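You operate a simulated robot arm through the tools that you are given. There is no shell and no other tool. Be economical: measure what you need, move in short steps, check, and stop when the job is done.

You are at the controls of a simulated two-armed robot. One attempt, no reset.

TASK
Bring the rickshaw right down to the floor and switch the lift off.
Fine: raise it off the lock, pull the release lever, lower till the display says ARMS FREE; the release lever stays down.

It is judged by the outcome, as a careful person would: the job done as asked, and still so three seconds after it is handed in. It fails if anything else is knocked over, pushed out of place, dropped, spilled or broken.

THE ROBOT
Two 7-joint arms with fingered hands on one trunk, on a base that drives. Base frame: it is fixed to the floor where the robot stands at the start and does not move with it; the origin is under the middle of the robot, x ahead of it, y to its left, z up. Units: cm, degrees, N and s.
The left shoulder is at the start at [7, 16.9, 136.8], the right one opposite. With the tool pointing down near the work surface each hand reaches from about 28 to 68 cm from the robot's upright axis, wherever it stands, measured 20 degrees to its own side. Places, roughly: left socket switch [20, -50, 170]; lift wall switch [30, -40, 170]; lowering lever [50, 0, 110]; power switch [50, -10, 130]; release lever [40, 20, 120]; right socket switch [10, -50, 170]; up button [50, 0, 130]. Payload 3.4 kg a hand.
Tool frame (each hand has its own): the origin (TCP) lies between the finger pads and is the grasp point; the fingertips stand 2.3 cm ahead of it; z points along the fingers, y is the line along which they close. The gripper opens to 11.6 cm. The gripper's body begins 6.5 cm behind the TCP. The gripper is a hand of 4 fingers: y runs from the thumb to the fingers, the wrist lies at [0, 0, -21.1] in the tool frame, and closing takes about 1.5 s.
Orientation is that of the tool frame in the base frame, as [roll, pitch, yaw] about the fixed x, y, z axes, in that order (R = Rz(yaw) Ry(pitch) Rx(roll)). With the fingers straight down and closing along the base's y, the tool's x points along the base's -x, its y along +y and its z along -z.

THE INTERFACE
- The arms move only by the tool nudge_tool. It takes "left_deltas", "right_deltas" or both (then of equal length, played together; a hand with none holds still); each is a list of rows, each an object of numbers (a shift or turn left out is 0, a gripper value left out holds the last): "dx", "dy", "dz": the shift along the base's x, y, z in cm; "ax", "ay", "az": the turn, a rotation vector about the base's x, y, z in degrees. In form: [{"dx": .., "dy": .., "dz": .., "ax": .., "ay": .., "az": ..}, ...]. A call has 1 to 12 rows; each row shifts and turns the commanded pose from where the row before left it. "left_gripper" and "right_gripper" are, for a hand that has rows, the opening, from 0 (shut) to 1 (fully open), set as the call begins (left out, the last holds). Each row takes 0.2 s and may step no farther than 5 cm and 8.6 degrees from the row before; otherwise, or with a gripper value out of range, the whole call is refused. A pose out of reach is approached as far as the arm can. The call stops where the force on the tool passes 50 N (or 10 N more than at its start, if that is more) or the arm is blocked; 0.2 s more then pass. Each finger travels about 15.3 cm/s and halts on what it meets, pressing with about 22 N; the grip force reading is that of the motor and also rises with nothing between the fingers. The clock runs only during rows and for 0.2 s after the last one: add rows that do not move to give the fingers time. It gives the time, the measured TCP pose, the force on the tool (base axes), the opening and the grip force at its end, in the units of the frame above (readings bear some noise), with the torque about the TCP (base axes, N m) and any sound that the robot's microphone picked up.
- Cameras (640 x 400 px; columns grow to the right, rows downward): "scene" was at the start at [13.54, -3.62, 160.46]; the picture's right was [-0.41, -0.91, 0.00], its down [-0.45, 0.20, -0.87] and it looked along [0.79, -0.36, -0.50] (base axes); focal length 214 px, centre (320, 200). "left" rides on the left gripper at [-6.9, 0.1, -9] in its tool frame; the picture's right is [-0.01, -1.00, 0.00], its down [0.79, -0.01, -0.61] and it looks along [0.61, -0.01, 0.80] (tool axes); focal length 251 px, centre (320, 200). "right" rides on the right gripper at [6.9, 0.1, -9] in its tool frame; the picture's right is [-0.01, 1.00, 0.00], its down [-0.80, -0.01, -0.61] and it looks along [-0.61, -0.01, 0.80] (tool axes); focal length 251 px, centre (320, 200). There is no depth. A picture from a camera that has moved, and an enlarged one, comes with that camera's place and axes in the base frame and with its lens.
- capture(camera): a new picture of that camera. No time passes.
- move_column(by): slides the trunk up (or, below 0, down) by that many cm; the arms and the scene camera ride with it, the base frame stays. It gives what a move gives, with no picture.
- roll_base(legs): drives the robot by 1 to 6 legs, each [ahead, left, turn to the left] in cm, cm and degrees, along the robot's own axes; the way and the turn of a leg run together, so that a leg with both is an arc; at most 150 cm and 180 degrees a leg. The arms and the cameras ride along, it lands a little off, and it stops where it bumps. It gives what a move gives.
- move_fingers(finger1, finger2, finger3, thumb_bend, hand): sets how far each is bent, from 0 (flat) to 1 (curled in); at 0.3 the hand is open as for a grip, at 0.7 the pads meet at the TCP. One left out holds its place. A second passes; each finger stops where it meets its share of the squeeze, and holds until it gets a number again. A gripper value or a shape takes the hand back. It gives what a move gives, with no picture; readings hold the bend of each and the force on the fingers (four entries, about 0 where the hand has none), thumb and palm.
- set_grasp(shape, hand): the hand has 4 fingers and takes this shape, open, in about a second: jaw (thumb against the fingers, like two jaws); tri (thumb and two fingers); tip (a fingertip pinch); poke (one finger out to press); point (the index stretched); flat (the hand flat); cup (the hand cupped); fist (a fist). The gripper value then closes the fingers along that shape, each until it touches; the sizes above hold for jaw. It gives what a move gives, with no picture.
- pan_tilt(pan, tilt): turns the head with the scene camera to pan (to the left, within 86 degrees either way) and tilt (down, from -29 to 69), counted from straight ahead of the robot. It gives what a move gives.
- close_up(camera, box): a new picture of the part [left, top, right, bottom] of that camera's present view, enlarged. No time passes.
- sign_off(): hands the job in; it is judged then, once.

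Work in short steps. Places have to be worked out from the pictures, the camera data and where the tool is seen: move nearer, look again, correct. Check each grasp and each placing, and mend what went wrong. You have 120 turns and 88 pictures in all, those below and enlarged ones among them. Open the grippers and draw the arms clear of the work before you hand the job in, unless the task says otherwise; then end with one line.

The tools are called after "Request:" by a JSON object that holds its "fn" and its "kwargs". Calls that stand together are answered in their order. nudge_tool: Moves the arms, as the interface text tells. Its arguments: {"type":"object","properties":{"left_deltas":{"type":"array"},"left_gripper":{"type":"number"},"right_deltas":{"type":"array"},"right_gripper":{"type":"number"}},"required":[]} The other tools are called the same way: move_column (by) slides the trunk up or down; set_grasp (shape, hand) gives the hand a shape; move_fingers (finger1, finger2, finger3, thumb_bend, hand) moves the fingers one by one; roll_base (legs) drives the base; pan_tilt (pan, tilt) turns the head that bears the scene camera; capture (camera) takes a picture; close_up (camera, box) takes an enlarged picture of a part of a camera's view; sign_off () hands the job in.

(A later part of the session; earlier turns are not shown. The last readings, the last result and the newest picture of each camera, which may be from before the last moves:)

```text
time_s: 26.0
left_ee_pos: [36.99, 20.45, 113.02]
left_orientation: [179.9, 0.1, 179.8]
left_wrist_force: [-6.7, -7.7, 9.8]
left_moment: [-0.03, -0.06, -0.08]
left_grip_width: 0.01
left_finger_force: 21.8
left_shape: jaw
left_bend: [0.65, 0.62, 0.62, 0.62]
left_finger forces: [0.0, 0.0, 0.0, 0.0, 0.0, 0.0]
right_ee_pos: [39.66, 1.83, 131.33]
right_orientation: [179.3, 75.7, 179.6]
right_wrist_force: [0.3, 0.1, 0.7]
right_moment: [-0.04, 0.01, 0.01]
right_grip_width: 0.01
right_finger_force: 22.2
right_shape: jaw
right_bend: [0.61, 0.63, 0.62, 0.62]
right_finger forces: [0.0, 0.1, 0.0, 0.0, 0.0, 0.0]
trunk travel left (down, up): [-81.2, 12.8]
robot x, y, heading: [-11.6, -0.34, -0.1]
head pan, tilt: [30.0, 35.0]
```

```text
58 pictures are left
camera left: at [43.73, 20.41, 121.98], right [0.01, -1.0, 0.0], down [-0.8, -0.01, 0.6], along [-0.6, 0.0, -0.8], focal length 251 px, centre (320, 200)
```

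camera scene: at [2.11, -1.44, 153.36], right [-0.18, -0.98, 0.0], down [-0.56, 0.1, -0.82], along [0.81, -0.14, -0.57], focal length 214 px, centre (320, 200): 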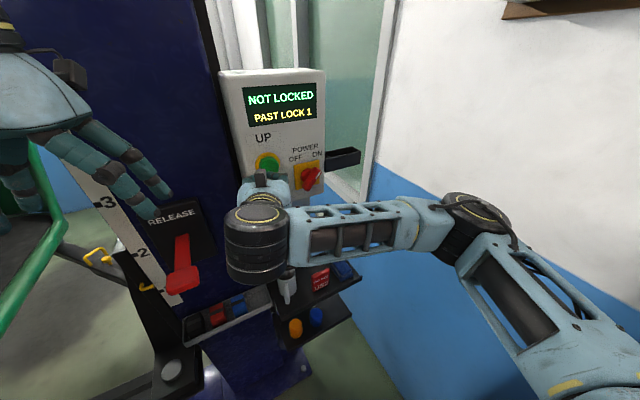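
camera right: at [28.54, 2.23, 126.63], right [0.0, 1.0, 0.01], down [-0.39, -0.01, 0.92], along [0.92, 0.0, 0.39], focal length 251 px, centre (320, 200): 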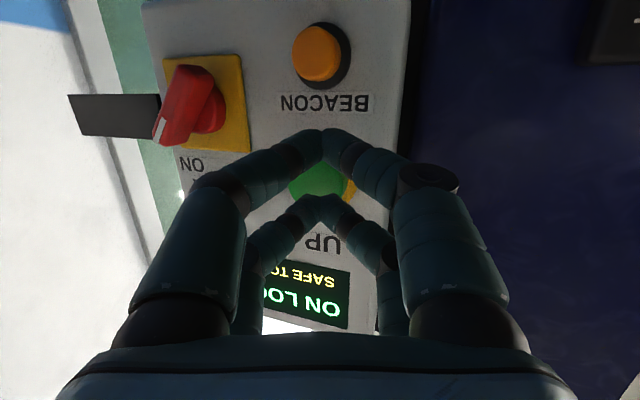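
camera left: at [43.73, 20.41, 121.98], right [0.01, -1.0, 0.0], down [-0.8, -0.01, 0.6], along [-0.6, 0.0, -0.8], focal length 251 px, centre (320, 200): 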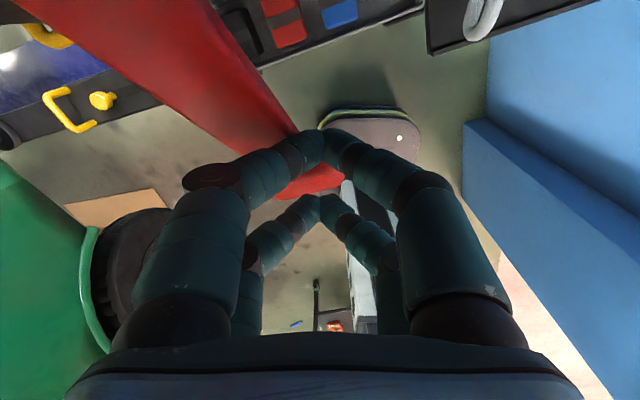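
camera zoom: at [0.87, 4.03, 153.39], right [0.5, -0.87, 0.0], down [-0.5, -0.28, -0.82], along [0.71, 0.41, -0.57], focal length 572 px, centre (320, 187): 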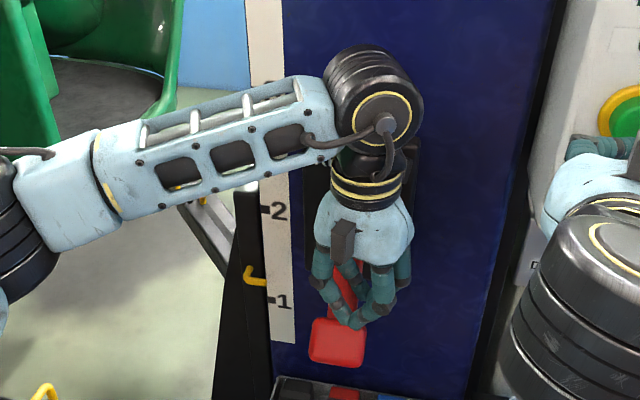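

The fingers slid inward onto the bar. I lift off to see where the lever now rests.

Request:
{"fn": "nudge_tool", "kwargs": {"left_deltas": [{"dz": 2, "dx": -0.5}, {"dz": 3, "dx": -1}, {"dz": 3, "dx": -3}, {"dz": 2, "dx": -4}, {"dx": -3}]}}

Request:
{"fn": "close_up", "kwargs": {"camera": "scene", "box": [200, 130, 440, 280]}}

Request:
{"fn": "capture", "kwargs": {"camera": "left"}}

```text
time_s: 27.2
left_ee_pos: [25.35, 21.12, 122.81]
left_orientation: [-179.9, 0.0, 179.9]
left_wrist_force: [-0.7, 0.2, 0.1]
left_moment: [0.01, -0.01, 0.0]
left_grip_width: 0.0
left_finger_force: 21.8
left_shape: jaw
left_bend: [0.63, 0.62, 0.62, 0.62]
left_finger forces: [0.0, 0.1, 0.0, 0.1, 0.0, 0.0]
right_ee_pos: [39.61, 2.34, 131.22]
right_orientation: [-179.9, 75.8, -179.7]
right_wrist_force: [0.7, -0.5, -0.5]
right_moment: [0.0, -0.01, 0.03]
right_grip_width: 0.02
right_finger_force: 22.5
right_shape: jaw
right_bend: [0.61, 0.63, 0.62, 0.62]
right_finger forces: [0.1, 0.0, 0.1, 0.0, 0.0, 0.1]
trunk travel left (down, up): [-81.2, 12.8]
robot x, y, heading: [-12.15, 0.17, -0.2]
head pan, tilt: [30.0, 35.0]
```

```text
2.67 times, centred on (320, 205) of scene
camera zoom: at [1.0, 4.51, 153.36], right [0.5, -0.87, 0.0], down [-0.5, -0.29, -0.82], along [0.71, 0.41, -0.57], focal length 572 px, centre (320, 187)
```

zoom: 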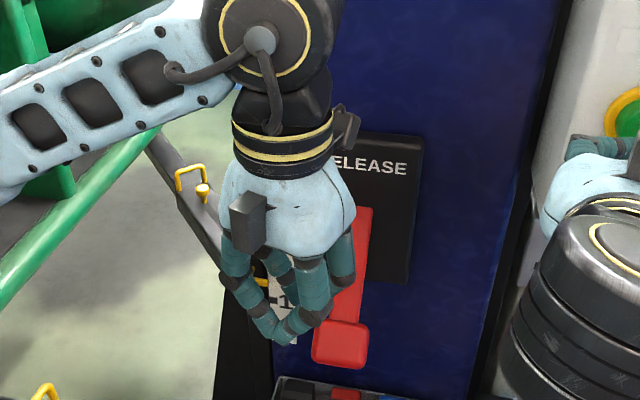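

```text
56 pictures are left
camera left: at [32.13, 21.08, 131.81], right [0.01, -1.0, 0.0], down [-0.8, -0.01, 0.61], along [-0.61, -0.01, -0.8], focal length 251 px, centre (320, 200)
```

left: 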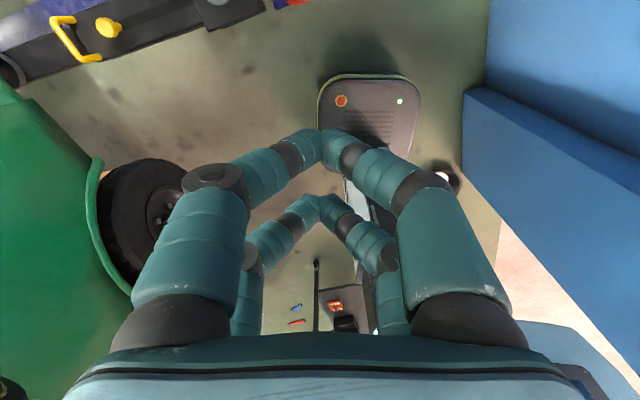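

The lever stayed lower. I check the display for whether the release is registered.

Request:
{"fn": "pan_tilt", "kwargs": {"pan": 0, "tilt": 35}}

Request:
{"fn": "capture", "kwargs": {"camera": "scene"}}

```text
time_s: 28.1
left_ee_pos: [25.5, 21.04, 122.81]
left_orientation: [-179.9, 0.0, 180.0]
left_wrist_force: [0.0, -0.1, 0.1]
left_moment: [-0.04, 0.0, 0.0]
left_grip_width: 0.0
left_finger_force: 21.9
left_shape: jaw
left_bend: [0.63, 0.62, 0.62, 0.62]
left_finger forces: [0.0, 0.0, 0.1, 0.0, 0.0, 0.0]
right_ee_pos: [39.77, 2.26, 131.17]
right_orientation: [-179.8, 75.7, -179.7]
right_wrist_force: [1.5, 0.4, 0.8]
right_moment: [-0.02, -0.01, 0.0]
right_grip_width: 0.0
right_finger_force: 21.9
right_shape: jaw
right_bend: [0.61, 0.63, 0.62, 0.62]
right_finger forces: [0.0, 0.0, 0.1, 0.1, 0.0, 0.0]
trunk travel left (down, up): [-81.2, 12.8]
robot x, y, heading: [-11.79, -0.27, -0.1]
head pan, tilt: [0.0, 35.0]
```

```text
55 pictures are left
camera scene: at [2.33, 0.11, 153.35], right [0.0, -1.0, 0.0], down [-0.57, 0.0, -0.82], along [0.82, 0.0, -0.57], focal length 214 px, centre (320, 200)
```

scene: 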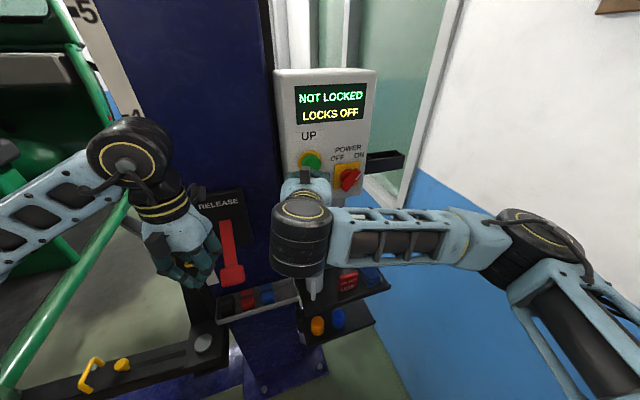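

"NOT LOCKED / LOCKS OFF": the release is done. I retract the left hand and inspect the zone under the rickshaw before lowering.

Request:
{"fn": "nudge_tool", "kwargs": {"left_deltas": [{"dz": 4}, {"dz": 4}, {"dz": 4}, {"dz": 4}, {"dy": -1}]}}

Request:
{"fn": "pan_tilt", "kwargs": {"pan": 50, "tilt": 45}}

Request:
{"fn": "capture", "kwargs": {"camera": "scene"}}

Request:
{"fn": "pan_tilt", "kwargs": {"pan": 80, "tilt": 40}}

Request:
{"fn": "capture", "kwargs": {"camera": "scene"}}

```text
time_s: 29.3
left_ee_pos: [25.65, 19.7, 138.84]
left_orientation: [-180.0, -0.1, 179.9]
left_wrist_force: [-0.3, 0.5, 0.3]
left_moment: [0.0, 0.01, 0.01]
left_grip_width: 0.01
left_finger_force: 21.8
left_shape: jaw
left_bend: [0.63, 0.62, 0.62, 0.62]
left_finger forces: [0.0, 0.1, 0.0, 0.0, 0.0, 0.0]
right_ee_pos: [39.77, 2.2, 131.19]
right_orientation: [-179.9, 75.6, -179.8]
right_wrist_force: [-0.4, -0.6, 0.0]
right_moment: [-0.03, 0.02, 0.03]
right_grip_width: 0.0
right_finger_force: 21.8
right_shape: jaw
right_bend: [0.61, 0.63, 0.62, 0.62]
right_finger forces: [0.1, 0.1, 0.0, 0.0, 0.0, 0.0]
trunk travel left (down, up): [-81.2, 12.8]
robot x, y, heading: [-12.17, 0.15, -0.1]
head pan, tilt: [0.0, 35.0]
```

```text
time_s: 30.5
left_ee_pos: [25.68, 19.72, 138.85]
left_orientation: [-180.0, 0.0, 179.9]
left_wrist_force: [-0.5, -0.1, 0.3]
left_moment: [-0.01, -0.02, 0.04]
left_grip_width: 0.02
left_finger_force: 21.6
left_shape: jaw
left_bend: [0.63, 0.62, 0.62, 0.62]
left_finger forces: [0.0, 0.0, 0.0, 0.1, 0.0, 0.0]
right_ee_pos: [39.83, 2.23, 131.09]
right_orientation: [-179.9, 75.7, -179.8]
right_wrist_force: [0.0, -0.2, 0.0]
right_moment: [-0.02, 0.03, 0.01]
right_grip_width: 0.0
right_finger_force: 22.0
right_shape: jaw
right_bend: [0.61, 0.63, 0.62, 0.62]
right_finger forces: [0.1, 0.0, 0.1, 0.1, 0.0, 0.0]
trunk travel left (down, up): [-81.2, 12.8]
robot x, y, heading: [-11.81, -0.25, -0.1]
head pan, tilt: [50.0, 45.0]
```

```text
54 pictures are left
camera scene: at [-1.25, 6.31, 151.87], right [0.76, -0.64, 0.0], down [-0.46, -0.54, -0.71], along [0.46, 0.54, -0.71], focal length 214 px, centre (320, 200)
```

scene: 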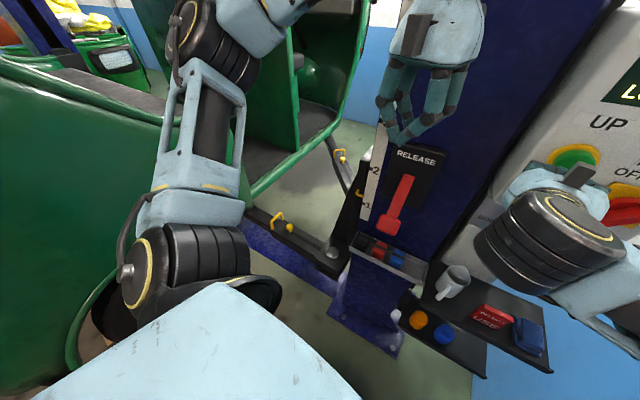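

```text
time_s: 31.4
left_ee_pos: [25.67, 19.84, 138.93]
left_orientation: [180.0, 0.0, 179.9]
left_wrist_force: [-1.1, 0.0, 0.2]
left_moment: [0.02, -0.04, 0.01]
left_grip_width: 0.0
left_finger_force: 22.2
left_shape: jaw
left_bend: [0.63, 0.62, 0.62, 0.62]
left_finger forces: [0.0, 0.1, 0.0, 0.1, 0.0, 0.0]
right_ee_pos: [39.79, 2.23, 131.14]
right_orientation: [-179.8, 75.8, -179.7]
right_wrist_force: [0.0, 0.0, -0.2]
right_moment: [0.01, -0.01, 0.03]
right_grip_width: 0.02
right_finger_force: 21.5
right_shape: jaw
right_bend: [0.61, 0.63, 0.62, 0.62]
right_finger forces: [0.0, 0.0, 0.0, 0.0, 0.0, 0.0]
trunk travel left (down, up): [-81.2, 12.8]
robot x, y, heading: [-11.56, -0.01, -0.1]
head pan, tilt: [80.0, 40.0]
```

```text
53 pictures are left
camera scene: at [-5.0, 8.47, 152.59], right [0.98, -0.18, 0.0], down [-0.11, -0.63, -0.77], along [0.13, 0.75, -0.64], focal length 214 px, centre (320, 200)
```

scene: 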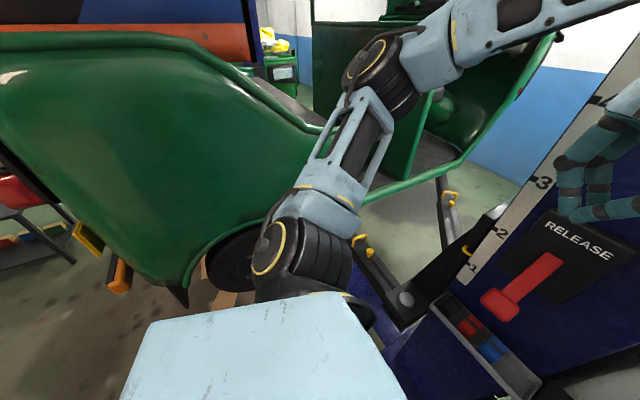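

No obstacles seen under the rickshaw, and the left elbow is well clear of it. Now I draw the right hand back to view the blue DOWN lever.

Request:
{"fn": "nudge_tool", "kwargs": {"right_deltas": [{"dx": -3}, {"dx": -2, "dy": -3}, {"dy": -4}, {"dy": -4}, {"dy": -4, "dz": 3}, {"dy": -2, "dz": 3}]}}

Request:
{"fn": "pan_tilt", "kwargs": {"pan": -10, "tilt": 45}}

Request:
{"fn": "capture", "kwargs": {"camera": "scene"}}

Request:
{"fn": "close_up", "kwargs": {"camera": "scene", "box": [240, 130, 400, 230]}}

Request:
{"fn": "capture", "kwargs": {"camera": "right"}}

```text
time_s: 32.9
left_ee_pos: [25.59, 19.66, 138.88]
left_orientation: [-180.0, -0.1, 180.0]
left_wrist_force: [-0.2, 0.2, -0.4]
left_moment: [0.02, 0.0, -0.03]
left_grip_width: 0.0
left_finger_force: 22.0
left_shape: jaw
left_bend: [0.63, 0.62, 0.62, 0.62]
left_finger forces: [0.1, 0.0, 0.0, 0.0, 0.0, 0.0]
right_ee_pos: [34.95, -14.84, 136.9]
right_orientation: [-179.8, 75.7, -179.6]
right_wrist_force: [-0.4, 0.3, 0.1]
right_moment: [0.0, 0.0, 0.01]
right_grip_width: 0.0
right_finger_force: 21.8
right_shape: jaw
right_bend: [0.61, 0.63, 0.62, 0.62]
right_finger forces: [0.1, 0.0, 0.1, 0.0, 0.0, 0.0]
trunk travel left (down, up): [-81.2, 12.8]
robot x, y, heading: [-12.19, -0.02, 0.0]
head pan, tilt: [80.0, 40.0]
```

```text
time_s: 34.5
left_ee_pos: [25.62, 19.73, 138.86]
left_orientation: [180.0, -0.1, 179.9]
left_wrist_force: [-0.1, 1.2, 0.5]
left_moment: [-0.01, 0.0, 0.03]
left_grip_width: 0.0
left_finger_force: 21.7
left_shape: jaw
left_bend: [0.63, 0.62, 0.62, 0.62]
left_finger forces: [0.0, 0.0, 0.0, 0.0, 0.0, 0.0]
right_ee_pos: [34.9, -14.77, 136.87]
right_orientation: [-179.9, 75.8, -179.7]
right_wrist_force: [0.6, -1.0, 1.0]
right_moment: [0.0, -0.01, 0.01]
right_grip_width: 0.01
right_finger_force: 21.4
right_shape: jaw
right_bend: [0.61, 0.63, 0.62, 0.62]
right_finger forces: [0.0, 0.1, 0.0, 0.1, 0.0, 0.0]
trunk travel left (down, up): [-81.2, 12.8]
robot x, y, heading: [-11.45, 0.27, -0.1]
head pan, tilt: [-10.0, 45.0]
```

```text
52 pictures are left
camera scene: at [1.5, -1.33, 151.87], right [-0.17, -0.98, 0.0], down [-0.7, 0.12, -0.71], along [0.7, -0.12, -0.71], focal length 214 px, centre (320, 200)
```

scene: 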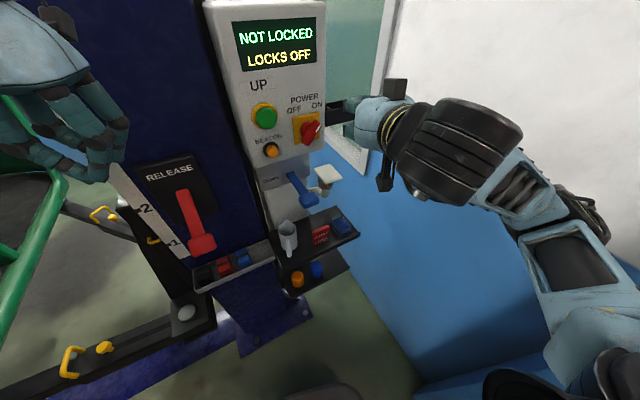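

```text
4.00 times, centred on (320, 180) of scene
camera zoom: at [1.5, -1.33, 151.87], right [-0.17, -0.98, 0.0], down [-0.7, 0.12, -0.71], along [0.7, -0.12, -0.71], focal length 858 px, centre (320, 280)
```

zoom: 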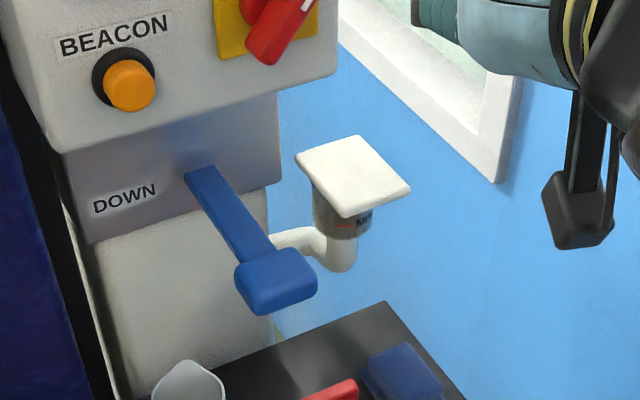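

```text
50 pictures are left
camera right: at [24.42, -14.67, 132.46], right [0.0, 1.0, 0.01], down [-0.39, -0.01, 0.92], along [0.92, 0.0, 0.39], focal length 251 px, centre (320, 200)
```

right: 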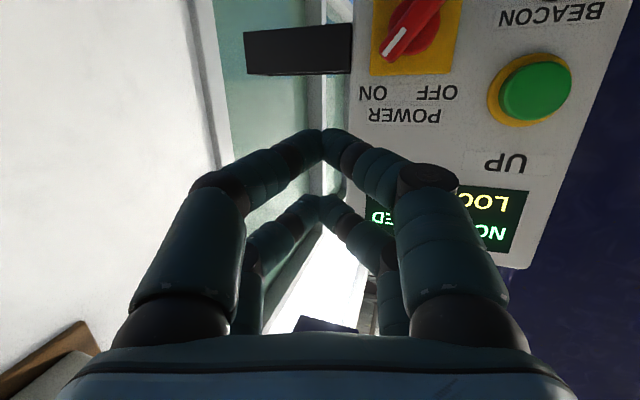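

The panel is yawed about 17°, and the DOWN lever sticks out nearly level with its knob roughly at [41–46, -5, 108–113]. I pitch the right hand to 45° down, move it in front, and use its camera to refine.

Request:
{"fn": "nudge_tool", "kwargs": {"right_deltas": [{"ay": 8, "dx": -1, "dy": 2}, {"ay": 8, "dx": -1, "dy": 2, "dz": -2}, {"ay": 8, "dx": -1, "dy": 2, "dz": -2}, {"ay": 7, "dy": 2, "dz": -3}, {"dy": 1, "dz": -3}, {}]}}

Request:
{"fn": "capture", "kwargs": {"camera": "right"}}

Request:
{"fn": "capture", "kwargs": {"camera": "scene"}}

```text
time_s: 35.9
left_ee_pos: [25.47, 19.63, 138.99]
left_orientation: [-179.9, 0.0, 179.9]
left_wrist_force: [-0.2, 0.5, -1.0]
left_moment: [-0.02, -0.03, -0.01]
left_grip_width: 0.0
left_finger_force: 21.8
left_shape: jaw
left_bend: [0.63, 0.62, 0.62, 0.62]
left_finger forces: [0.0, 0.0, 0.0, 0.0, 0.1, 0.0]
right_ee_pos: [31.71, -5.73, 127.07]
right_orientation: [180.0, 44.7, -179.8]
right_wrist_force: [0.8, 0.5, 0.0]
right_moment: [0.0, -0.01, 0.01]
right_grip_width: 0.0
right_finger_force: 22.1
right_shape: jaw
right_bend: [0.61, 0.63, 0.62, 0.62]
right_finger forces: [0.0, 0.1, 0.1, 0.0, 0.1, 0.0]
trunk travel left (down, up): [-81.2, 12.8]
robot x, y, heading: [-11.78, 0.19, -0.2]
head pan, tilt: [-10.0, 45.0]
```

```text
49 pictures are left
camera right: at [20.56, -5.66, 128.63], right [0.0, 1.0, 0.01], down [0.14, -0.01, 0.99], along [0.99, 0.0, -0.14], focal length 251 px, centre (320, 200)
```

right: 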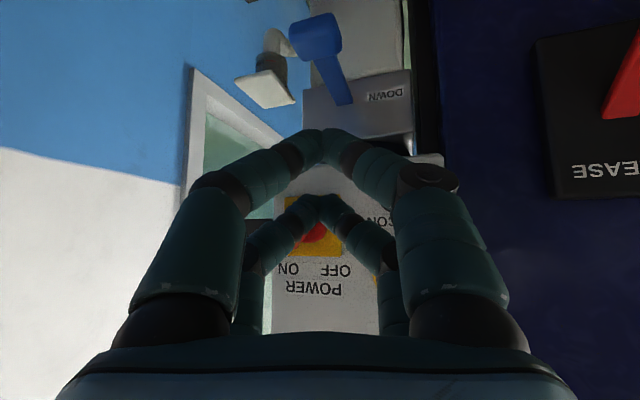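

```text
48 pictures are left
camera scene: at [1.43, -1.4, 151.88], right [-0.18, -0.98, 0.0], down [-0.7, 0.12, -0.71], along [0.7, -0.12, -0.71], focal length 214 px, centre (320, 200)
```

scene: 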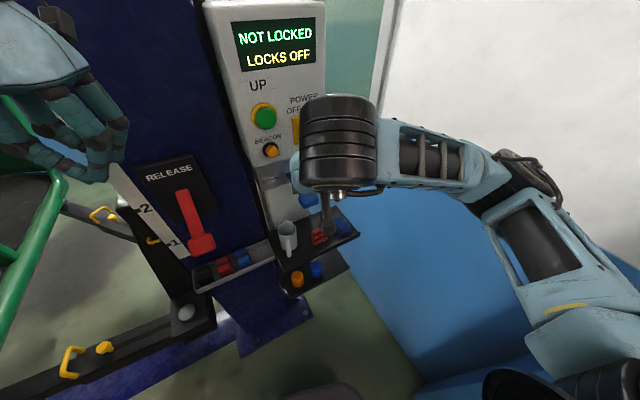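

Two-view estimates put the knob at about [47, -5.8, 106] with the pivot deep under the panel at x≈60. I lower the hand to get a better-conditioned view.

Request:
{"fn": "nudge_tool", "kwargs": {"right_deltas": [{"dz": -3}, {"dz": -3}, {"dz": -3, "dx": 1}, {"dz": -2, "dx": 1}, {}]}}

Request:
{"fn": "capture", "kwargs": {"camera": "right"}}

```text
time_s: 37.1
left_ee_pos: [25.6, 19.79, 138.92]
left_orientation: [-180.0, 0.0, 179.8]
left_wrist_force: [0.4, -0.1, -0.2]
left_moment: [0.0, 0.0, -0.01]
left_grip_width: 0.0
left_finger_force: 22.8
left_shape: jaw
left_bend: [0.63, 0.62, 0.62, 0.62]
left_finger forces: [0.0, 0.1, 0.1, 0.0, 0.1, 0.0]
right_ee_pos: [34.04, -5.83, 116.1]
right_orientation: [-180.0, 44.8, -179.9]
right_wrist_force: [0.3, 0.3, 0.5]
right_moment: [0.0, -0.01, -0.02]
right_grip_width: 0.01
right_finger_force: 22.2
right_shape: jaw
right_bend: [0.61, 0.63, 0.62, 0.62]
right_finger forces: [0.1, 0.0, 0.0, 0.0, 0.0, 0.0]
trunk travel left (down, up): [-81.2, 12.8]
robot x, y, heading: [-11.89, -0.4, -0.1]
head pan, tilt: [-10.0, 45.0]
```

```text
47 pictures are left
camera right: at [22.68, -5.68, 117.67], right [0.0, 1.0, 0.01], down [0.14, -0.01, 0.99], along [0.99, 0.0, -0.14], focal length 251 px, centre (320, 200)
```

right: 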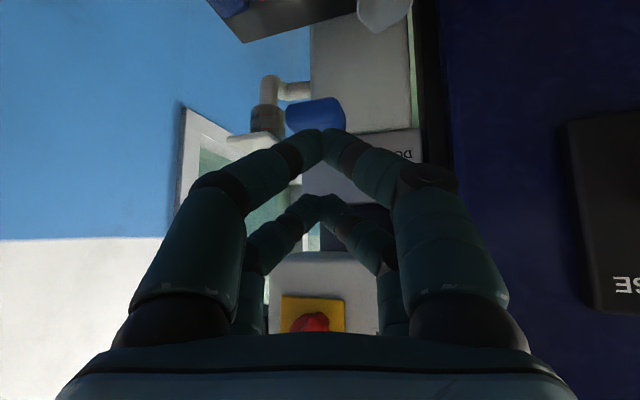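

The better baseline puts the knob centre at [47.5, -6, 105.4], top around z=107; the mug is well below. I approach above it: TCP to about [46, -5.8, 112].

Request:
{"fn": "nudge_tool", "kwargs": {"right_deltas": [{"dx": 3, "dz": -0.5}, {"dx": 3, "dz": -1}, {"dx": 3, "dz": -1}, {"dx": 3, "dz": -1}, {}]}}

Request:
{"fn": "capture", "kwargs": {"camera": "right"}}

Request:
{"fn": "close_up", "kwargs": {"camera": "scene", "box": [200, 110, 440, 260]}}

```text
time_s: 38.3
left_ee_pos: [25.52, 19.77, 138.86]
left_orientation: [180.0, 0.0, 180.0]
left_wrist_force: [0.9, -0.3, 0.5]
left_moment: [-0.02, -0.01, 0.04]
left_grip_width: 0.02
left_finger_force: 21.5
left_shape: jaw
left_bend: [0.63, 0.62, 0.62, 0.62]
left_finger forces: [0.1, 0.1, 0.1, 0.0, 0.0, 0.0]
right_ee_pos: [45.93, -5.89, 112.31]
right_orientation: [179.9, 44.7, -179.9]
right_wrist_force: [0.3, -0.7, 0.3]
right_moment: [0.02, 0.0, 0.01]
right_grip_width: 0.0
right_finger_force: 22.4
right_shape: jaw
right_bend: [0.61, 0.63, 0.62, 0.62]
right_finger forces: [0.0, 0.0, 0.0, 0.0, 0.0, 0.1]
trunk travel left (down, up): [-81.2, 12.8]
robot x, y, heading: [-11.91, 0.09, -0.3]
head pan, tilt: [-10.0, 45.0]
```

```text
46 pictures are left
camera right: at [34.61, -5.78, 113.92], right [0.0, 1.0, 0.01], down [0.14, -0.01, 0.99], along [0.99, 0.0, -0.14], focal length 251 px, centre (320, 200)
```

right: 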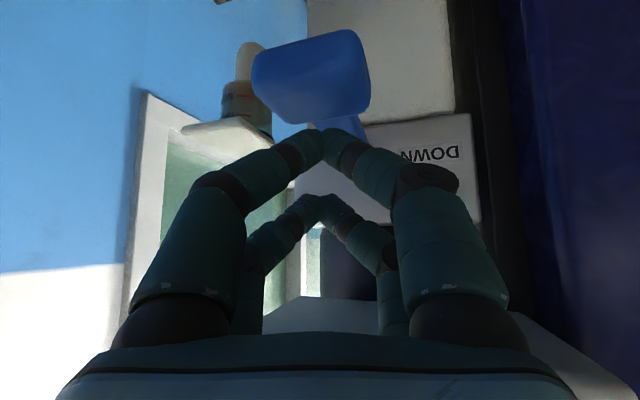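

```text
2.67 times, centred on (320, 185) of scene
camera zoom: at [1.48, -1.33, 151.87], right [-0.18, -0.98, 0.0], down [-0.7, 0.12, -0.71], along [0.7, -0.12, -0.71], focal length 572 px, centre (320, 240)
```

zoom: 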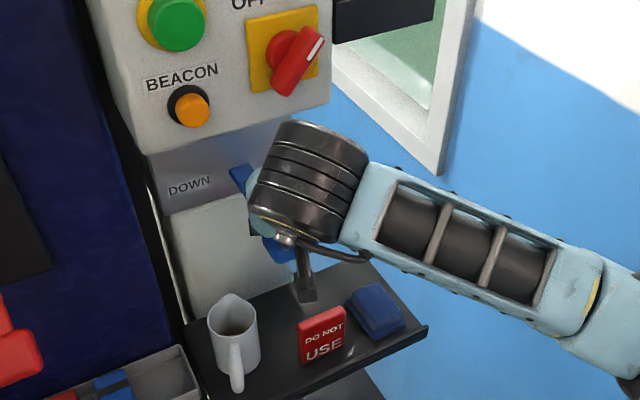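

The knob is directly below the fingertips (z≈105 centre). I push down stepwise.

Request:
{"fn": "nudge_tool", "kwargs": {"right_deltas": [{"dx": 0.7, "dz": -1}, {"dz": -0.8}, {"dz": -0.7}, {"dz": -0.5}]}}

Request:
{"fn": "capture", "kwargs": {"camera": "right"}}

Request:
{"fn": "capture", "kwargs": {"camera": "scene"}}

```text
time_s: 39.3
left_ee_pos: [25.64, 19.68, 139.05]
left_orientation: [-180.0, 0.1, 179.9]
left_wrist_force: [0.1, 0.4, -0.5]
left_moment: [-0.03, 0.03, 0.0]
left_grip_width: 0.0
left_finger_force: 22.1
left_shape: jaw
left_bend: [0.63, 0.62, 0.62, 0.62]
left_finger forces: [0.0, 0.0, 0.0, 0.0, 0.0, 0.0]
right_ee_pos: [46.37, -5.86, 109.63]
right_orientation: [179.9, 44.7, -179.9]
right_wrist_force: [-0.3, -1.5, 2.4]
right_moment: [0.0, 0.04, 0.01]
right_grip_width: 0.02
right_finger_force: 22.2
right_shape: jaw
right_bend: [0.62, 0.63, 0.62, 0.62]
right_finger forces: [0.0, 0.0, 0.0, 0.0, 0.1, 0.0]
trunk travel left (down, up): [-81.2, 12.8]
robot x, y, heading: [-12.03, 0.32, -0.3]
head pan, tilt: [-10.0, 45.0]
```

```text
44 pictures are left
camera right: at [35.19, -5.66, 111.18], right [0.0, 1.0, 0.01], down [0.14, -0.01, 0.99], along [0.99, 0.0, -0.14], focal length 251 px, centre (320, 200)
```

right: 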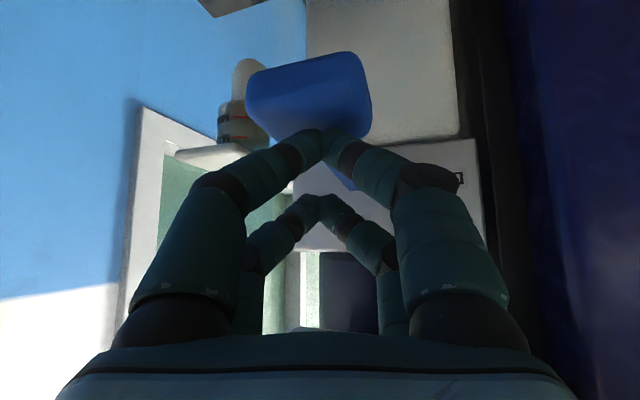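

```text
43 pictures are left
camera scene: at [1.47, -1.33, 151.87], right [-0.18, -0.98, 0.0], down [-0.7, 0.12, -0.71], along [0.7, -0.12, -0.71], focal length 214 px, centre (320, 200)
```

scene: 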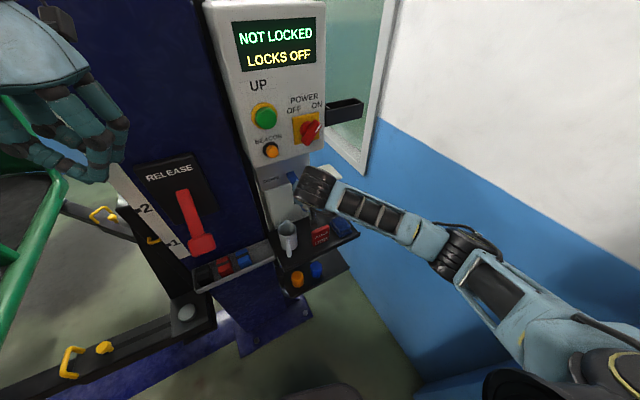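

Contact starts (2.4 N). I press further in small steps while watching the display.

Request:
{"fn": "nudge_tool", "kwargs": {"right_deltas": [{"dz": -0.6}, {"dz": -0.6}, {"dz": -0.6}]}}

Request:
{"fn": "capture", "kwargs": {"camera": "scene"}}

```text
time_s: 40.1
left_ee_pos: [25.43, 19.84, 139.02]
left_orientation: [180.0, 0.0, 179.9]
left_wrist_force: [0.0, 0.3, 0.4]
left_moment: [-0.01, -0.01, 0.03]
left_grip_width: 0.0
left_finger_force: 22.2
left_shape: jaw
left_bend: [0.63, 0.62, 0.62, 0.62]
left_finger forces: [0.1, 0.1, 0.0, 0.1, 0.1, 0.0]
right_ee_pos: [46.44, -5.77, 107.81]
right_orientation: [180.0, 44.8, -179.9]
right_wrist_force: [-0.9, -0.9, 3.1]
right_moment: [0.01, -0.04, 0.02]
right_grip_width: 0.0
right_finger_force: 21.8
right_shape: jaw
right_bend: [0.62, 0.63, 0.62, 0.62]
right_finger forces: [0.0, 0.0, 0.0, 0.1, 0.1, 0.0]
trunk travel left (down, up): [-81.2, 12.8]
robot x, y, heading: [-11.47, 0.11, -0.2]
head pan, tilt: [-10.0, 45.0]
```

```text
42 pictures are left
camera scene: at [1.46, -1.32, 151.88], right [-0.18, -0.98, 0.0], down [-0.7, 0.12, -0.71], along [0.7, -0.12, -0.71], focal length 214 px, centre (320, 200)
```

scene: 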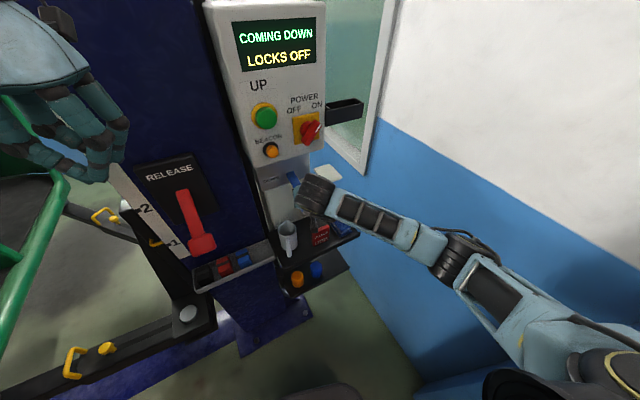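

"COMING DOWN". I hold the lever here and watch.

Request:
{"fn": "nudge_tool", "kwargs": {"right_deltas": [{}, {}, {}, {}, {}, {}]}}

Request:
{"fn": "capture", "kwargs": {"camera": "scene"}}

```text
time_s: 41.5
left_ee_pos: [25.58, 19.83, 139.05]
left_orientation: [180.0, -0.1, 179.9]
left_wrist_force: [-0.8, -0.3, 0.3]
left_moment: [0.0, 0.01, 0.01]
left_grip_width: 0.0
left_finger_force: 21.5
left_shape: jaw
left_bend: [0.63, 0.62, 0.62, 0.62]
left_finger forces: [0.1, 0.0, 0.0, 0.0, 0.0, 0.1]
right_ee_pos: [46.44, -5.73, 107.85]
right_orientation: [179.9, 44.8, -179.9]
right_wrist_force: [0.3, -1.1, 2.4]
right_moment: [0.01, -0.02, -0.02]
right_grip_width: 0.03
right_finger_force: 21.6
right_shape: jaw
right_bend: [0.62, 0.63, 0.62, 0.62]
right_finger forces: [0.0, 0.0, 0.1, 0.0, 0.1, 0.0]
trunk travel left (down, up): [-81.2, 12.8]
robot x, y, heading: [-11.7, 0.2, 0.1]
head pan, tilt: [-10.0, 45.0]
```

```text
41 pictures are left
camera scene: at [1.46, -1.32, 151.87], right [-0.18, -0.98, 0.0], down [-0.7, 0.12, -0.71], along [0.7, -0.12, -0.71], focal length 214 px, centre (320, 200)
```

scene: 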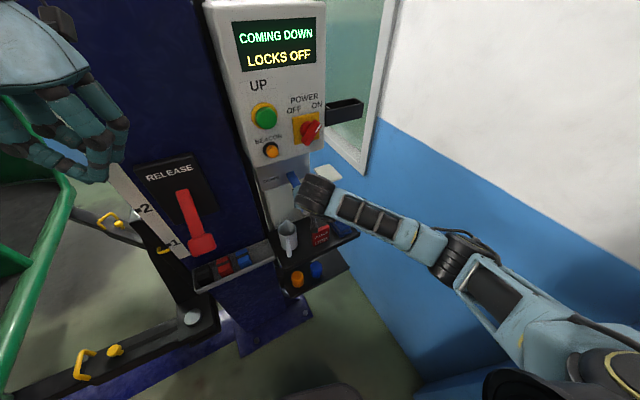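

It descends. Before going on, I check the left side clearance between rickshaw and robot (hold pauses no time while capturing).

Request:
{"fn": "pan_tilt", "kwargs": {"pan": 75, "tilt": 50}}

Request:
{"fn": "capture", "kwargs": {"camera": "scene"}}

```text
time_s: 43.1
left_ee_pos: [25.58, 19.76, 138.88]
left_orientation: [180.0, 0.0, 179.9]
left_wrist_force: [0.2, 0.5, 0.4]
left_moment: [0.03, 0.02, 0.0]
left_grip_width: 0.0
left_finger_force: 22.3
left_shape: jaw
left_bend: [0.63, 0.62, 0.62, 0.62]
left_finger forces: [0.0, 0.1, 0.0, 0.0, 0.1, 0.0]
right_ee_pos: [46.52, -5.67, 107.89]
right_orientation: [179.9, 44.6, -179.9]
right_wrist_force: [1.1, -0.4, 2.5]
right_moment: [0.03, -0.02, -0.04]
right_grip_width: 0.0
right_finger_force: 22.1
right_shape: jaw
right_bend: [0.62, 0.63, 0.62, 0.62]
right_finger forces: [0.0, 0.1, 0.0, 0.0, 0.0, 0.0]
trunk travel left (down, up): [-81.2, 12.8]
robot x, y, heading: [-12.0, -0.09, -0.0]
head pan, tilt: [75.0, 50.0]
```

```text
40 pictures are left
camera scene: at [-4.54, 7.54, 151.18], right [0.97, -0.26, 0.0], down [-0.2, -0.74, -0.64], along [0.17, 0.62, -0.77], focal length 214 px, centre (320, 200)
```

scene: 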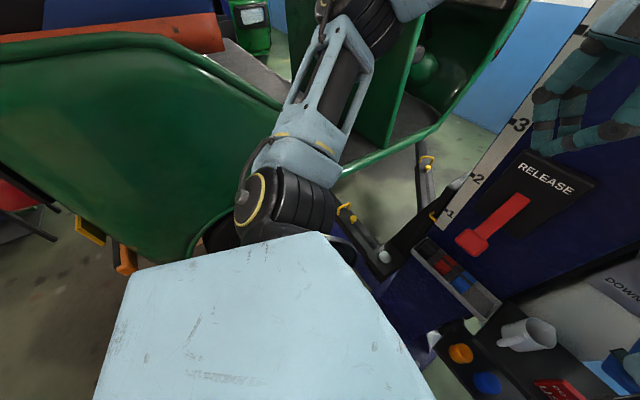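

Clear. I keep holding and watch the display.

Request:
{"fn": "pan_tilt", "kwargs": {"pan": 10, "tilt": 42}}

Request:
{"fn": "nudge_tool", "kwargs": {"right_deltas": [{}, {}, {}, {}, {}, {}, {}, {}, {}, {}]}}

Request:
{"fn": "capture", "kwargs": {"camera": "scene"}}

```text
time_s: 44.5
left_ee_pos: [25.59, 19.81, 138.92]
left_orientation: [-179.9, 0.1, 179.9]
left_wrist_force: [-0.3, 0.3, 0.2]
left_moment: [0.01, 0.01, -0.01]
left_grip_width: 0.0
left_finger_force: 22.1
left_shape: jaw
left_bend: [0.63, 0.62, 0.62, 0.62]
left_finger forces: [0.0, 0.0, 0.1, 0.0, 0.0, 0.1]
right_ee_pos: [46.49, -5.88, 107.89]
right_orientation: [179.9, 44.8, -179.9]
right_wrist_force: [0.3, 0.9, 2.9]
right_moment: [-0.01, -0.03, -0.01]
right_grip_width: 0.0
right_finger_force: 22.0
right_shape: jaw
right_bend: [0.62, 0.63, 0.62, 0.62]
right_finger forces: [0.0, 0.0, 0.0, 0.1, 0.1, 0.0]
trunk travel left (down, up): [-81.2, 12.8]
robot x, y, heading: [-11.57, 0.01, -0.3]
head pan, tilt: [10.0, 42.0]
```

```text
time_s: 46.6
left_ee_pos: [25.6, 19.78, 138.98]
left_orientation: [-180.0, -0.1, 179.9]
left_wrist_force: [0.5, -0.2, -0.2]
left_moment: [0.0, -0.02, 0.02]
left_grip_width: 0.02
left_finger_force: 22.3
left_shape: jaw
left_bend: [0.63, 0.62, 0.62, 0.62]
left_finger forces: [0.0, 0.1, 0.0, 0.0, 0.0, 0.0]
right_ee_pos: [46.43, -5.66, 107.79]
right_orientation: [180.0, 44.7, -179.9]
right_wrist_force: [0.4, -0.1, 2.4]
right_moment: [0.02, 0.01, 0.01]
right_grip_width: 0.0
right_finger_force: 21.9
right_shape: jaw
right_bend: [0.62, 0.63, 0.62, 0.62]
right_finger forces: [0.0, 0.0, 0.0, 0.0, 0.1, 0.1]
trunk travel left (down, up): [-81.2, 12.8]
robot x, y, heading: [-11.77, -0.28, 0.2]
head pan, tilt: [10.0, 42.0]
```

```text
39 pictures are left
camera scene: at [1.68, 1.54, 152.31], right [0.17, -0.99, 0.0], down [-0.66, -0.12, -0.74], along [0.73, 0.13, -0.67], focal length 214 px, centre (320, 200)
```

scene: 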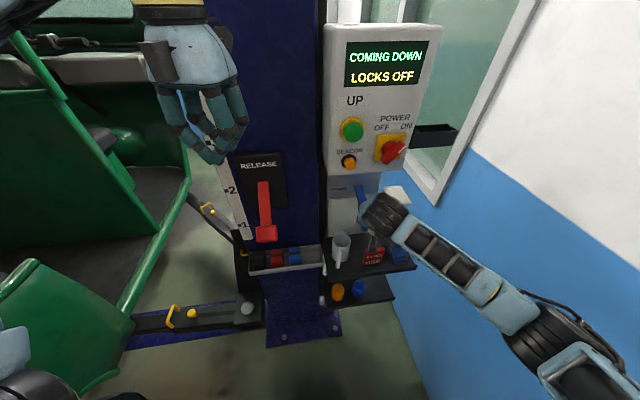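

Still coming down. I hold on.

Request:
{"fn": "nudge_tool", "kwargs": {"right_deltas": [{}, {}, {}, {}, {}, {}, {}, {}, {}, {}]}}

Request:
{"fn": "capture", "kwargs": {"camera": "scene"}}

```text
time_s: 48.9
left_ee_pos: [25.64, 19.78, 139.07]
left_orientation: [180.0, 0.1, 179.9]
left_wrist_force: [0.8, 0.3, -0.3]
left_moment: [-0.02, -0.02, -0.01]
left_grip_width: 0.02
left_finger_force: 22.3
left_shape: jaw
left_bend: [0.63, 0.62, 0.62, 0.62]
left_finger forces: [0.0, 0.0, 0.0, 0.0, 0.1, 0.1]
right_ee_pos: [46.37, -5.73, 107.77]
right_orientation: [179.9, 44.7, -179.9]
right_wrist_force: [-0.3, 0.3, 3.2]
right_moment: [-0.01, -0.01, 0.03]
right_grip_width: 0.0
right_finger_force: 21.6
right_shape: jaw
right_bend: [0.62, 0.63, 0.62, 0.62]
right_finger forces: [0.0, 0.0, 0.1, 0.1, 0.0, 0.0]
trunk travel left (down, up): [-81.2, 12.8]
robot x, y, heading: [-12.06, -0.22, -0.1]
head pan, tilt: [10.0, 42.0]
```

```text
38 pictures are left
camera scene: at [1.68, 1.54, 152.31], right [0.17, -0.99, 0.0], down [-0.66, -0.12, -0.74], along [0.73, 0.13, -0.67], focal length 214 px, centre (320, 200)
```

scene: 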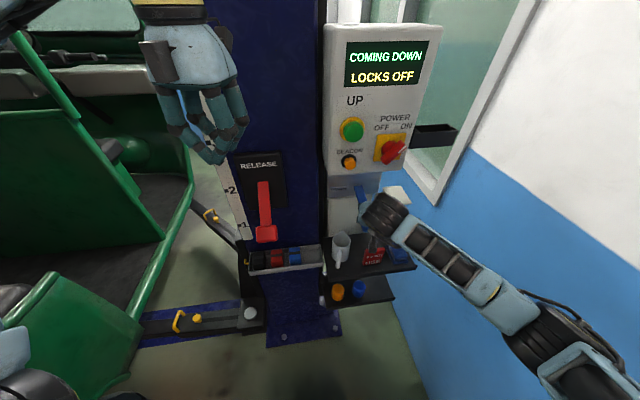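

Still descending steadily. I hold longer.

Request:
{"fn": "nudge_tool", "kwargs": {"right_deltas": [{}, {}, {}, {}, {}, {}, {}, {}, {}, {}, {}, {}]}}

Request:
{"fn": "capture", "kwargs": {"camera": "scene"}}

```text
time_s: 51.5
left_ee_pos: [25.62, 19.8, 138.81]
left_orientation: [-180.0, 0.0, 179.9]
left_wrist_force: [-0.8, 0.4, 0.3]
left_moment: [-0.01, -0.01, 0.0]
left_grip_width: 0.01
left_finger_force: 21.8
left_shape: jaw
left_bend: [0.63, 0.62, 0.62, 0.62]
left_finger forces: [0.0, 0.0, 0.0, 0.0, 0.1, 0.1]
right_ee_pos: [46.45, -5.73, 107.83]
right_orientation: [179.9, 44.7, -179.8]
right_wrist_force: [-0.5, -0.5, 3.3]
right_moment: [0.02, -0.05, 0.03]
right_grip_width: 0.0
right_finger_force: 22.4
right_shape: jaw
right_bend: [0.62, 0.63, 0.62, 0.62]
right_finger forces: [0.0, 0.1, 0.1, 0.0, 0.0, 0.0]
trunk travel left (down, up): [-81.2, 12.8]
robot x, y, heading: [-11.78, -0.14, -0.1]
head pan, tilt: [10.0, 42.0]
```

```text
37 pictures are left
camera scene: at [1.68, 1.54, 152.31], right [0.17, -0.99, 0.0], down [-0.66, -0.12, -0.74], along [0.73, 0.13, -0.67], focal length 214 px, centre (320, 200)
```

scene: 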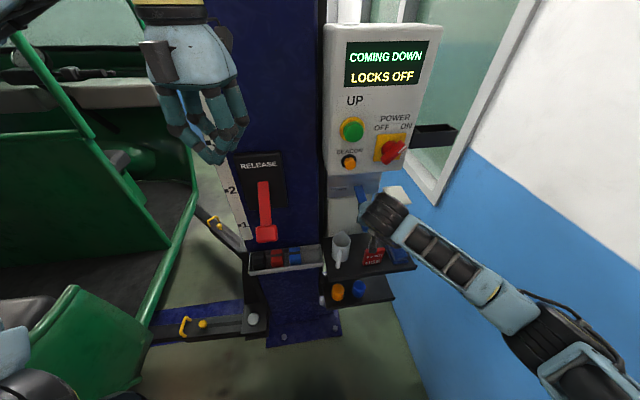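

Descent continues; I keep holding.

Request:
{"fn": "nudge_tool", "kwargs": {"right_deltas": [{}, {}, {}, {}, {}, {}, {}, {}, {}, {}, {}, {}]}}

Request:
{"fn": "capture", "kwargs": {"camera": "scene"}}

```text
time_s: 54.0
left_ee_pos: [25.56, 19.73, 138.92]
left_orientation: [180.0, 0.0, 180.0]
left_wrist_force: [-0.1, -0.5, -0.4]
left_moment: [-0.01, 0.02, 0.02]
left_grip_width: 0.0
left_finger_force: 21.7
left_shape: jaw
left_bend: [0.63, 0.62, 0.62, 0.62]
left_finger forces: [0.1, 0.1, 0.1, 0.0, 0.1, 0.0]
right_ee_pos: [46.44, -5.72, 107.9]
right_orientation: [180.0, 44.7, -179.9]
right_wrist_force: [-0.5, 0.0, 3.2]
right_moment: [0.0, 0.0, 0.01]
right_grip_width: 0.0
right_finger_force: 22.0
right_shape: jaw
right_bend: [0.62, 0.63, 0.62, 0.62]
right_finger forces: [0.1, 0.1, 0.0, 0.0, 0.2, 0.0]
trunk travel left (down, up): [-81.2, 12.8]
robot x, y, heading: [-11.62, -0.23, -0.0]
head pan, tilt: [10.0, 42.0]
```

```text
36 pictures are left
camera scene: at [1.68, 1.54, 152.31], right [0.17, -0.99, 0.0], down [-0.66, -0.12, -0.74], along [0.73, 0.13, -0.67], focal length 214 px, centre (320, 200)
```

scene: 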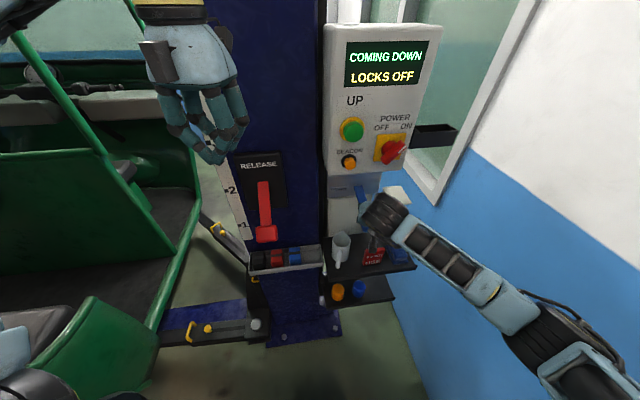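

Going on holding, two stretches.

Request:
{"fn": "nudge_tool", "kwargs": {"right_deltas": [{}, {}, {}, {}, {}, {}, {}, {}, {}, {}, {}, {}]}}

Request:
{"fn": "capture", "kwargs": {"camera": "scene"}}

```text
time_s: 56.6
left_ee_pos: [25.49, 19.73, 138.97]
left_orientation: [179.9, 0.0, 179.9]
left_wrist_force: [0.7, 0.6, 0.3]
left_moment: [-0.05, -0.02, -0.03]
left_grip_width: 0.01
left_finger_force: 22.0
left_shape: jaw
left_bend: [0.63, 0.62, 0.62, 0.62]
left_finger forces: [0.1, 0.0, 0.0, 0.0, 0.0, 0.0]
right_ee_pos: [46.52, -5.7, 107.84]
right_orientation: [180.0, 44.7, -179.9]
right_wrist_force: [0.3, -1.1, 2.3]
right_moment: [0.05, -0.01, 0.07]
right_grip_width: 0.0
right_finger_force: 22.1
right_shape: jaw
right_bend: [0.62, 0.63, 0.62, 0.62]
right_finger forces: [0.0, 0.0, 0.0, 0.1, 0.1, 0.1]
trunk travel left (down, up): [-81.2, 12.8]
robot x, y, heading: [-11.73, 0.17, 0.1]
head pan, tilt: [10.0, 42.0]
```

```text
35 pictures are left
camera scene: at [1.67, 1.54, 152.31], right [0.17, -0.99, 0.0], down [-0.66, -0.12, -0.74], along [0.73, 0.13, -0.67], focal length 214 px, centre (320, 200)
```

scene: 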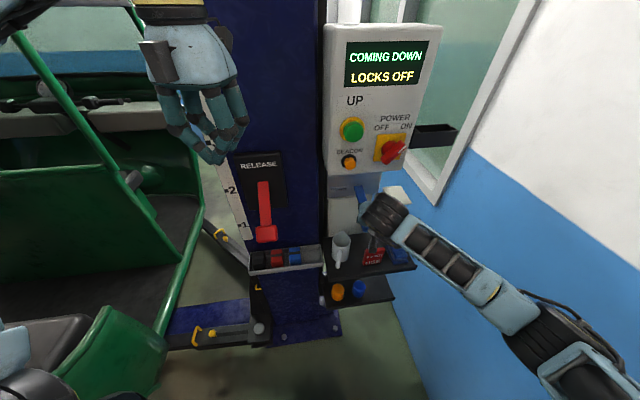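

I check the left side once more for arm clearance, then continue.

Request:
{"fn": "pan_tilt", "kwargs": {"pan": 70, "tilt": 30}}

Request:
{"fn": "capture", "kwargs": {"camera": "scene"}}

```text
time_s: 58.0
left_ee_pos: [25.53, 19.83, 138.95]
left_orientation: [180.0, 0.1, 179.8]
left_wrist_force: [0.3, -0.1, 0.4]
left_moment: [0.03, 0.02, 0.01]
left_grip_width: 0.04
left_finger_force: 22.3
left_shape: jaw
left_bend: [0.63, 0.62, 0.62, 0.62]
left_finger forces: [0.0, 0.1, 0.0, 0.1, 0.0, 0.0]
right_ee_pos: [46.44, -5.72, 107.85]
right_orientation: [179.9, 44.7, -179.9]
right_wrist_force: [-0.1, -0.2, 3.4]
right_moment: [0.03, -0.03, 0.0]
right_grip_width: 0.03
right_finger_force: 22.2
right_shape: jaw
right_bend: [0.62, 0.63, 0.62, 0.62]
right_finger forces: [0.0, 0.0, 0.0, 0.1, 0.1, 0.0]
trunk travel left (down, up): [-81.2, 12.8]
robot x, y, heading: [-11.82, 0.41, -0.3]
head pan, tilt: [70.0, 30.0]
```

```text
34 pictures are left
camera scene: at [-3.45, 8.59, 154.13], right [0.94, -0.34, 0.0], down [-0.17, -0.47, -0.87], along [0.3, 0.81, -0.5], focal length 214 px, centre (320, 200)
```

scene: 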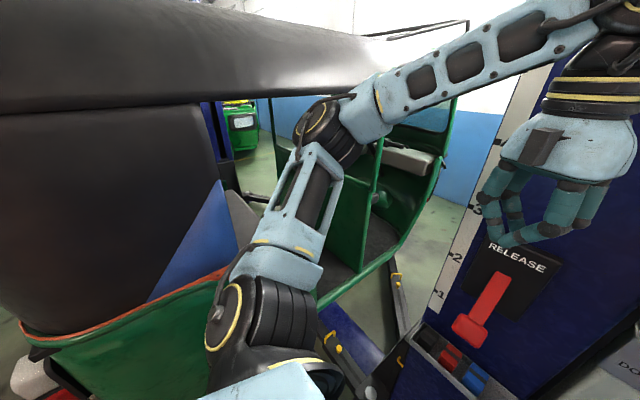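

The canopy now comes past the elbow height. I use the left-hand camera to judge the sideways gap before lowering further.

Request:
{"fn": "capture", "kwargs": {"camera": "left"}}

```text
33 pictures are left
camera left: at [32.4, 19.8, 147.9], right [0.01, -1.0, 0.0], down [-0.79, -0.01, 0.61], along [-0.61, -0.01, -0.8], focal length 251 px, centre (320, 200)
```

left: 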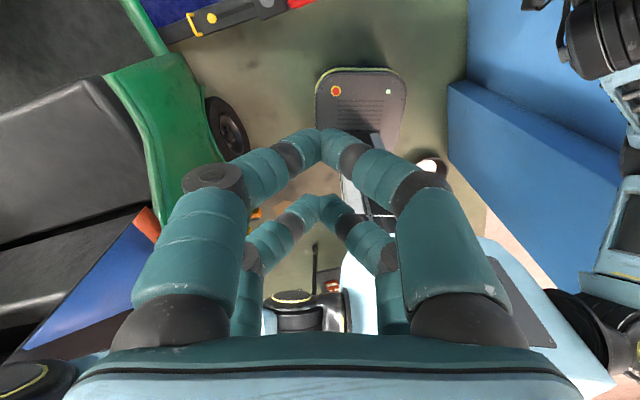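

A common edge triangulates to y≈69; the elbow is at y≈40, so there is ample gap. I continue lowering.

Request:
{"fn": "pan_tilt", "kwargs": {"pan": 10, "tilt": 42}}

Request:
{"fn": "nudge_tool", "kwargs": {"right_deltas": [{}, {}, {}, {}, {}, {}, {}, {}, {}, {}, {}, {}]}}

Request:
{"fn": "capture", "kwargs": {"camera": "scene"}}

```text
time_s: 59.2
left_ee_pos: [25.55, 19.83, 138.9]
left_orientation: [-180.0, -0.1, 179.8]
left_wrist_force: [0.5, -0.1, -1.2]
left_moment: [-0.02, 0.02, 0.0]
left_grip_width: 0.0
left_finger_force: 22.0
left_shape: jaw
left_bend: [0.63, 0.62, 0.62, 0.62]
left_finger forces: [0.1, 0.1, 0.0, 0.0, 0.0, 0.0]
right_ee_pos: [46.53, -5.8, 107.76]
right_orientation: [179.9, 44.7, -179.9]
right_wrist_force: [0.0, 0.1, 3.0]
right_moment: [0.04, -0.01, 0.01]
right_grip_width: 0.0
right_finger_force: 22.3
right_shape: jaw
right_bend: [0.62, 0.63, 0.62, 0.62]
right_finger forces: [0.0, 0.0, 0.1, 0.1, 0.1, 0.0]
trunk travel left (down, up): [-81.2, 12.8]
robot x, y, heading: [-11.81, 0.29, -0.2]
head pan, tilt: [10.0, 42.0]
```

```text
time_s: 61.9
left_ee_pos: [25.61, 19.74, 138.95]
left_orientation: [180.0, 0.0, 179.8]
left_wrist_force: [0.4, -0.3, 0.2]
left_moment: [-0.04, -0.01, -0.02]
left_grip_width: 0.0
left_finger_force: 21.9
left_shape: jaw
left_bend: [0.63, 0.62, 0.62, 0.62]
left_finger forces: [0.0, 0.0, 0.0, 0.0, 0.1, 0.0]
right_ee_pos: [46.43, -5.67, 107.91]
right_orientation: [179.9, 44.9, -180.0]
right_wrist_force: [-0.4, 0.3, 3.1]
right_moment: [-0.01, 0.01, 0.0]
right_grip_width: 0.0
right_finger_force: 22.3
right_shape: jaw
right_bend: [0.62, 0.63, 0.62, 0.62]
right_finger forces: [0.1, 0.0, 0.0, 0.0, 0.0, 0.0]
trunk travel left (down, up): [-81.2, 12.8]
robot x, y, heading: [-11.66, 0.12, 0.0]
head pan, tilt: [10.0, 42.0]
```

```text
32 pictures are left
camera scene: at [1.67, 1.54, 152.31], right [0.17, -0.99, 0.0], down [-0.66, -0.12, -0.74], along [0.73, 0.13, -0.67], focal length 214 px, centre (320, 200)
```

scene: 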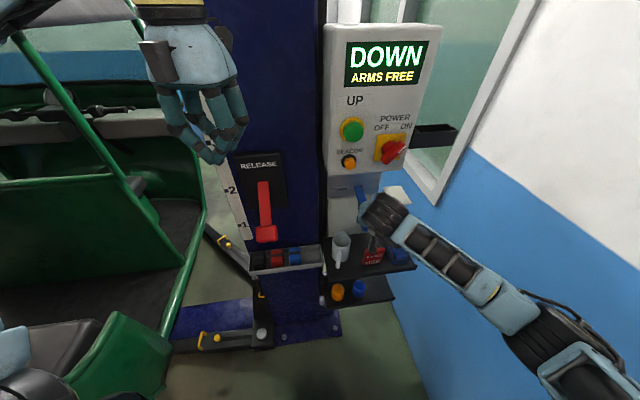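

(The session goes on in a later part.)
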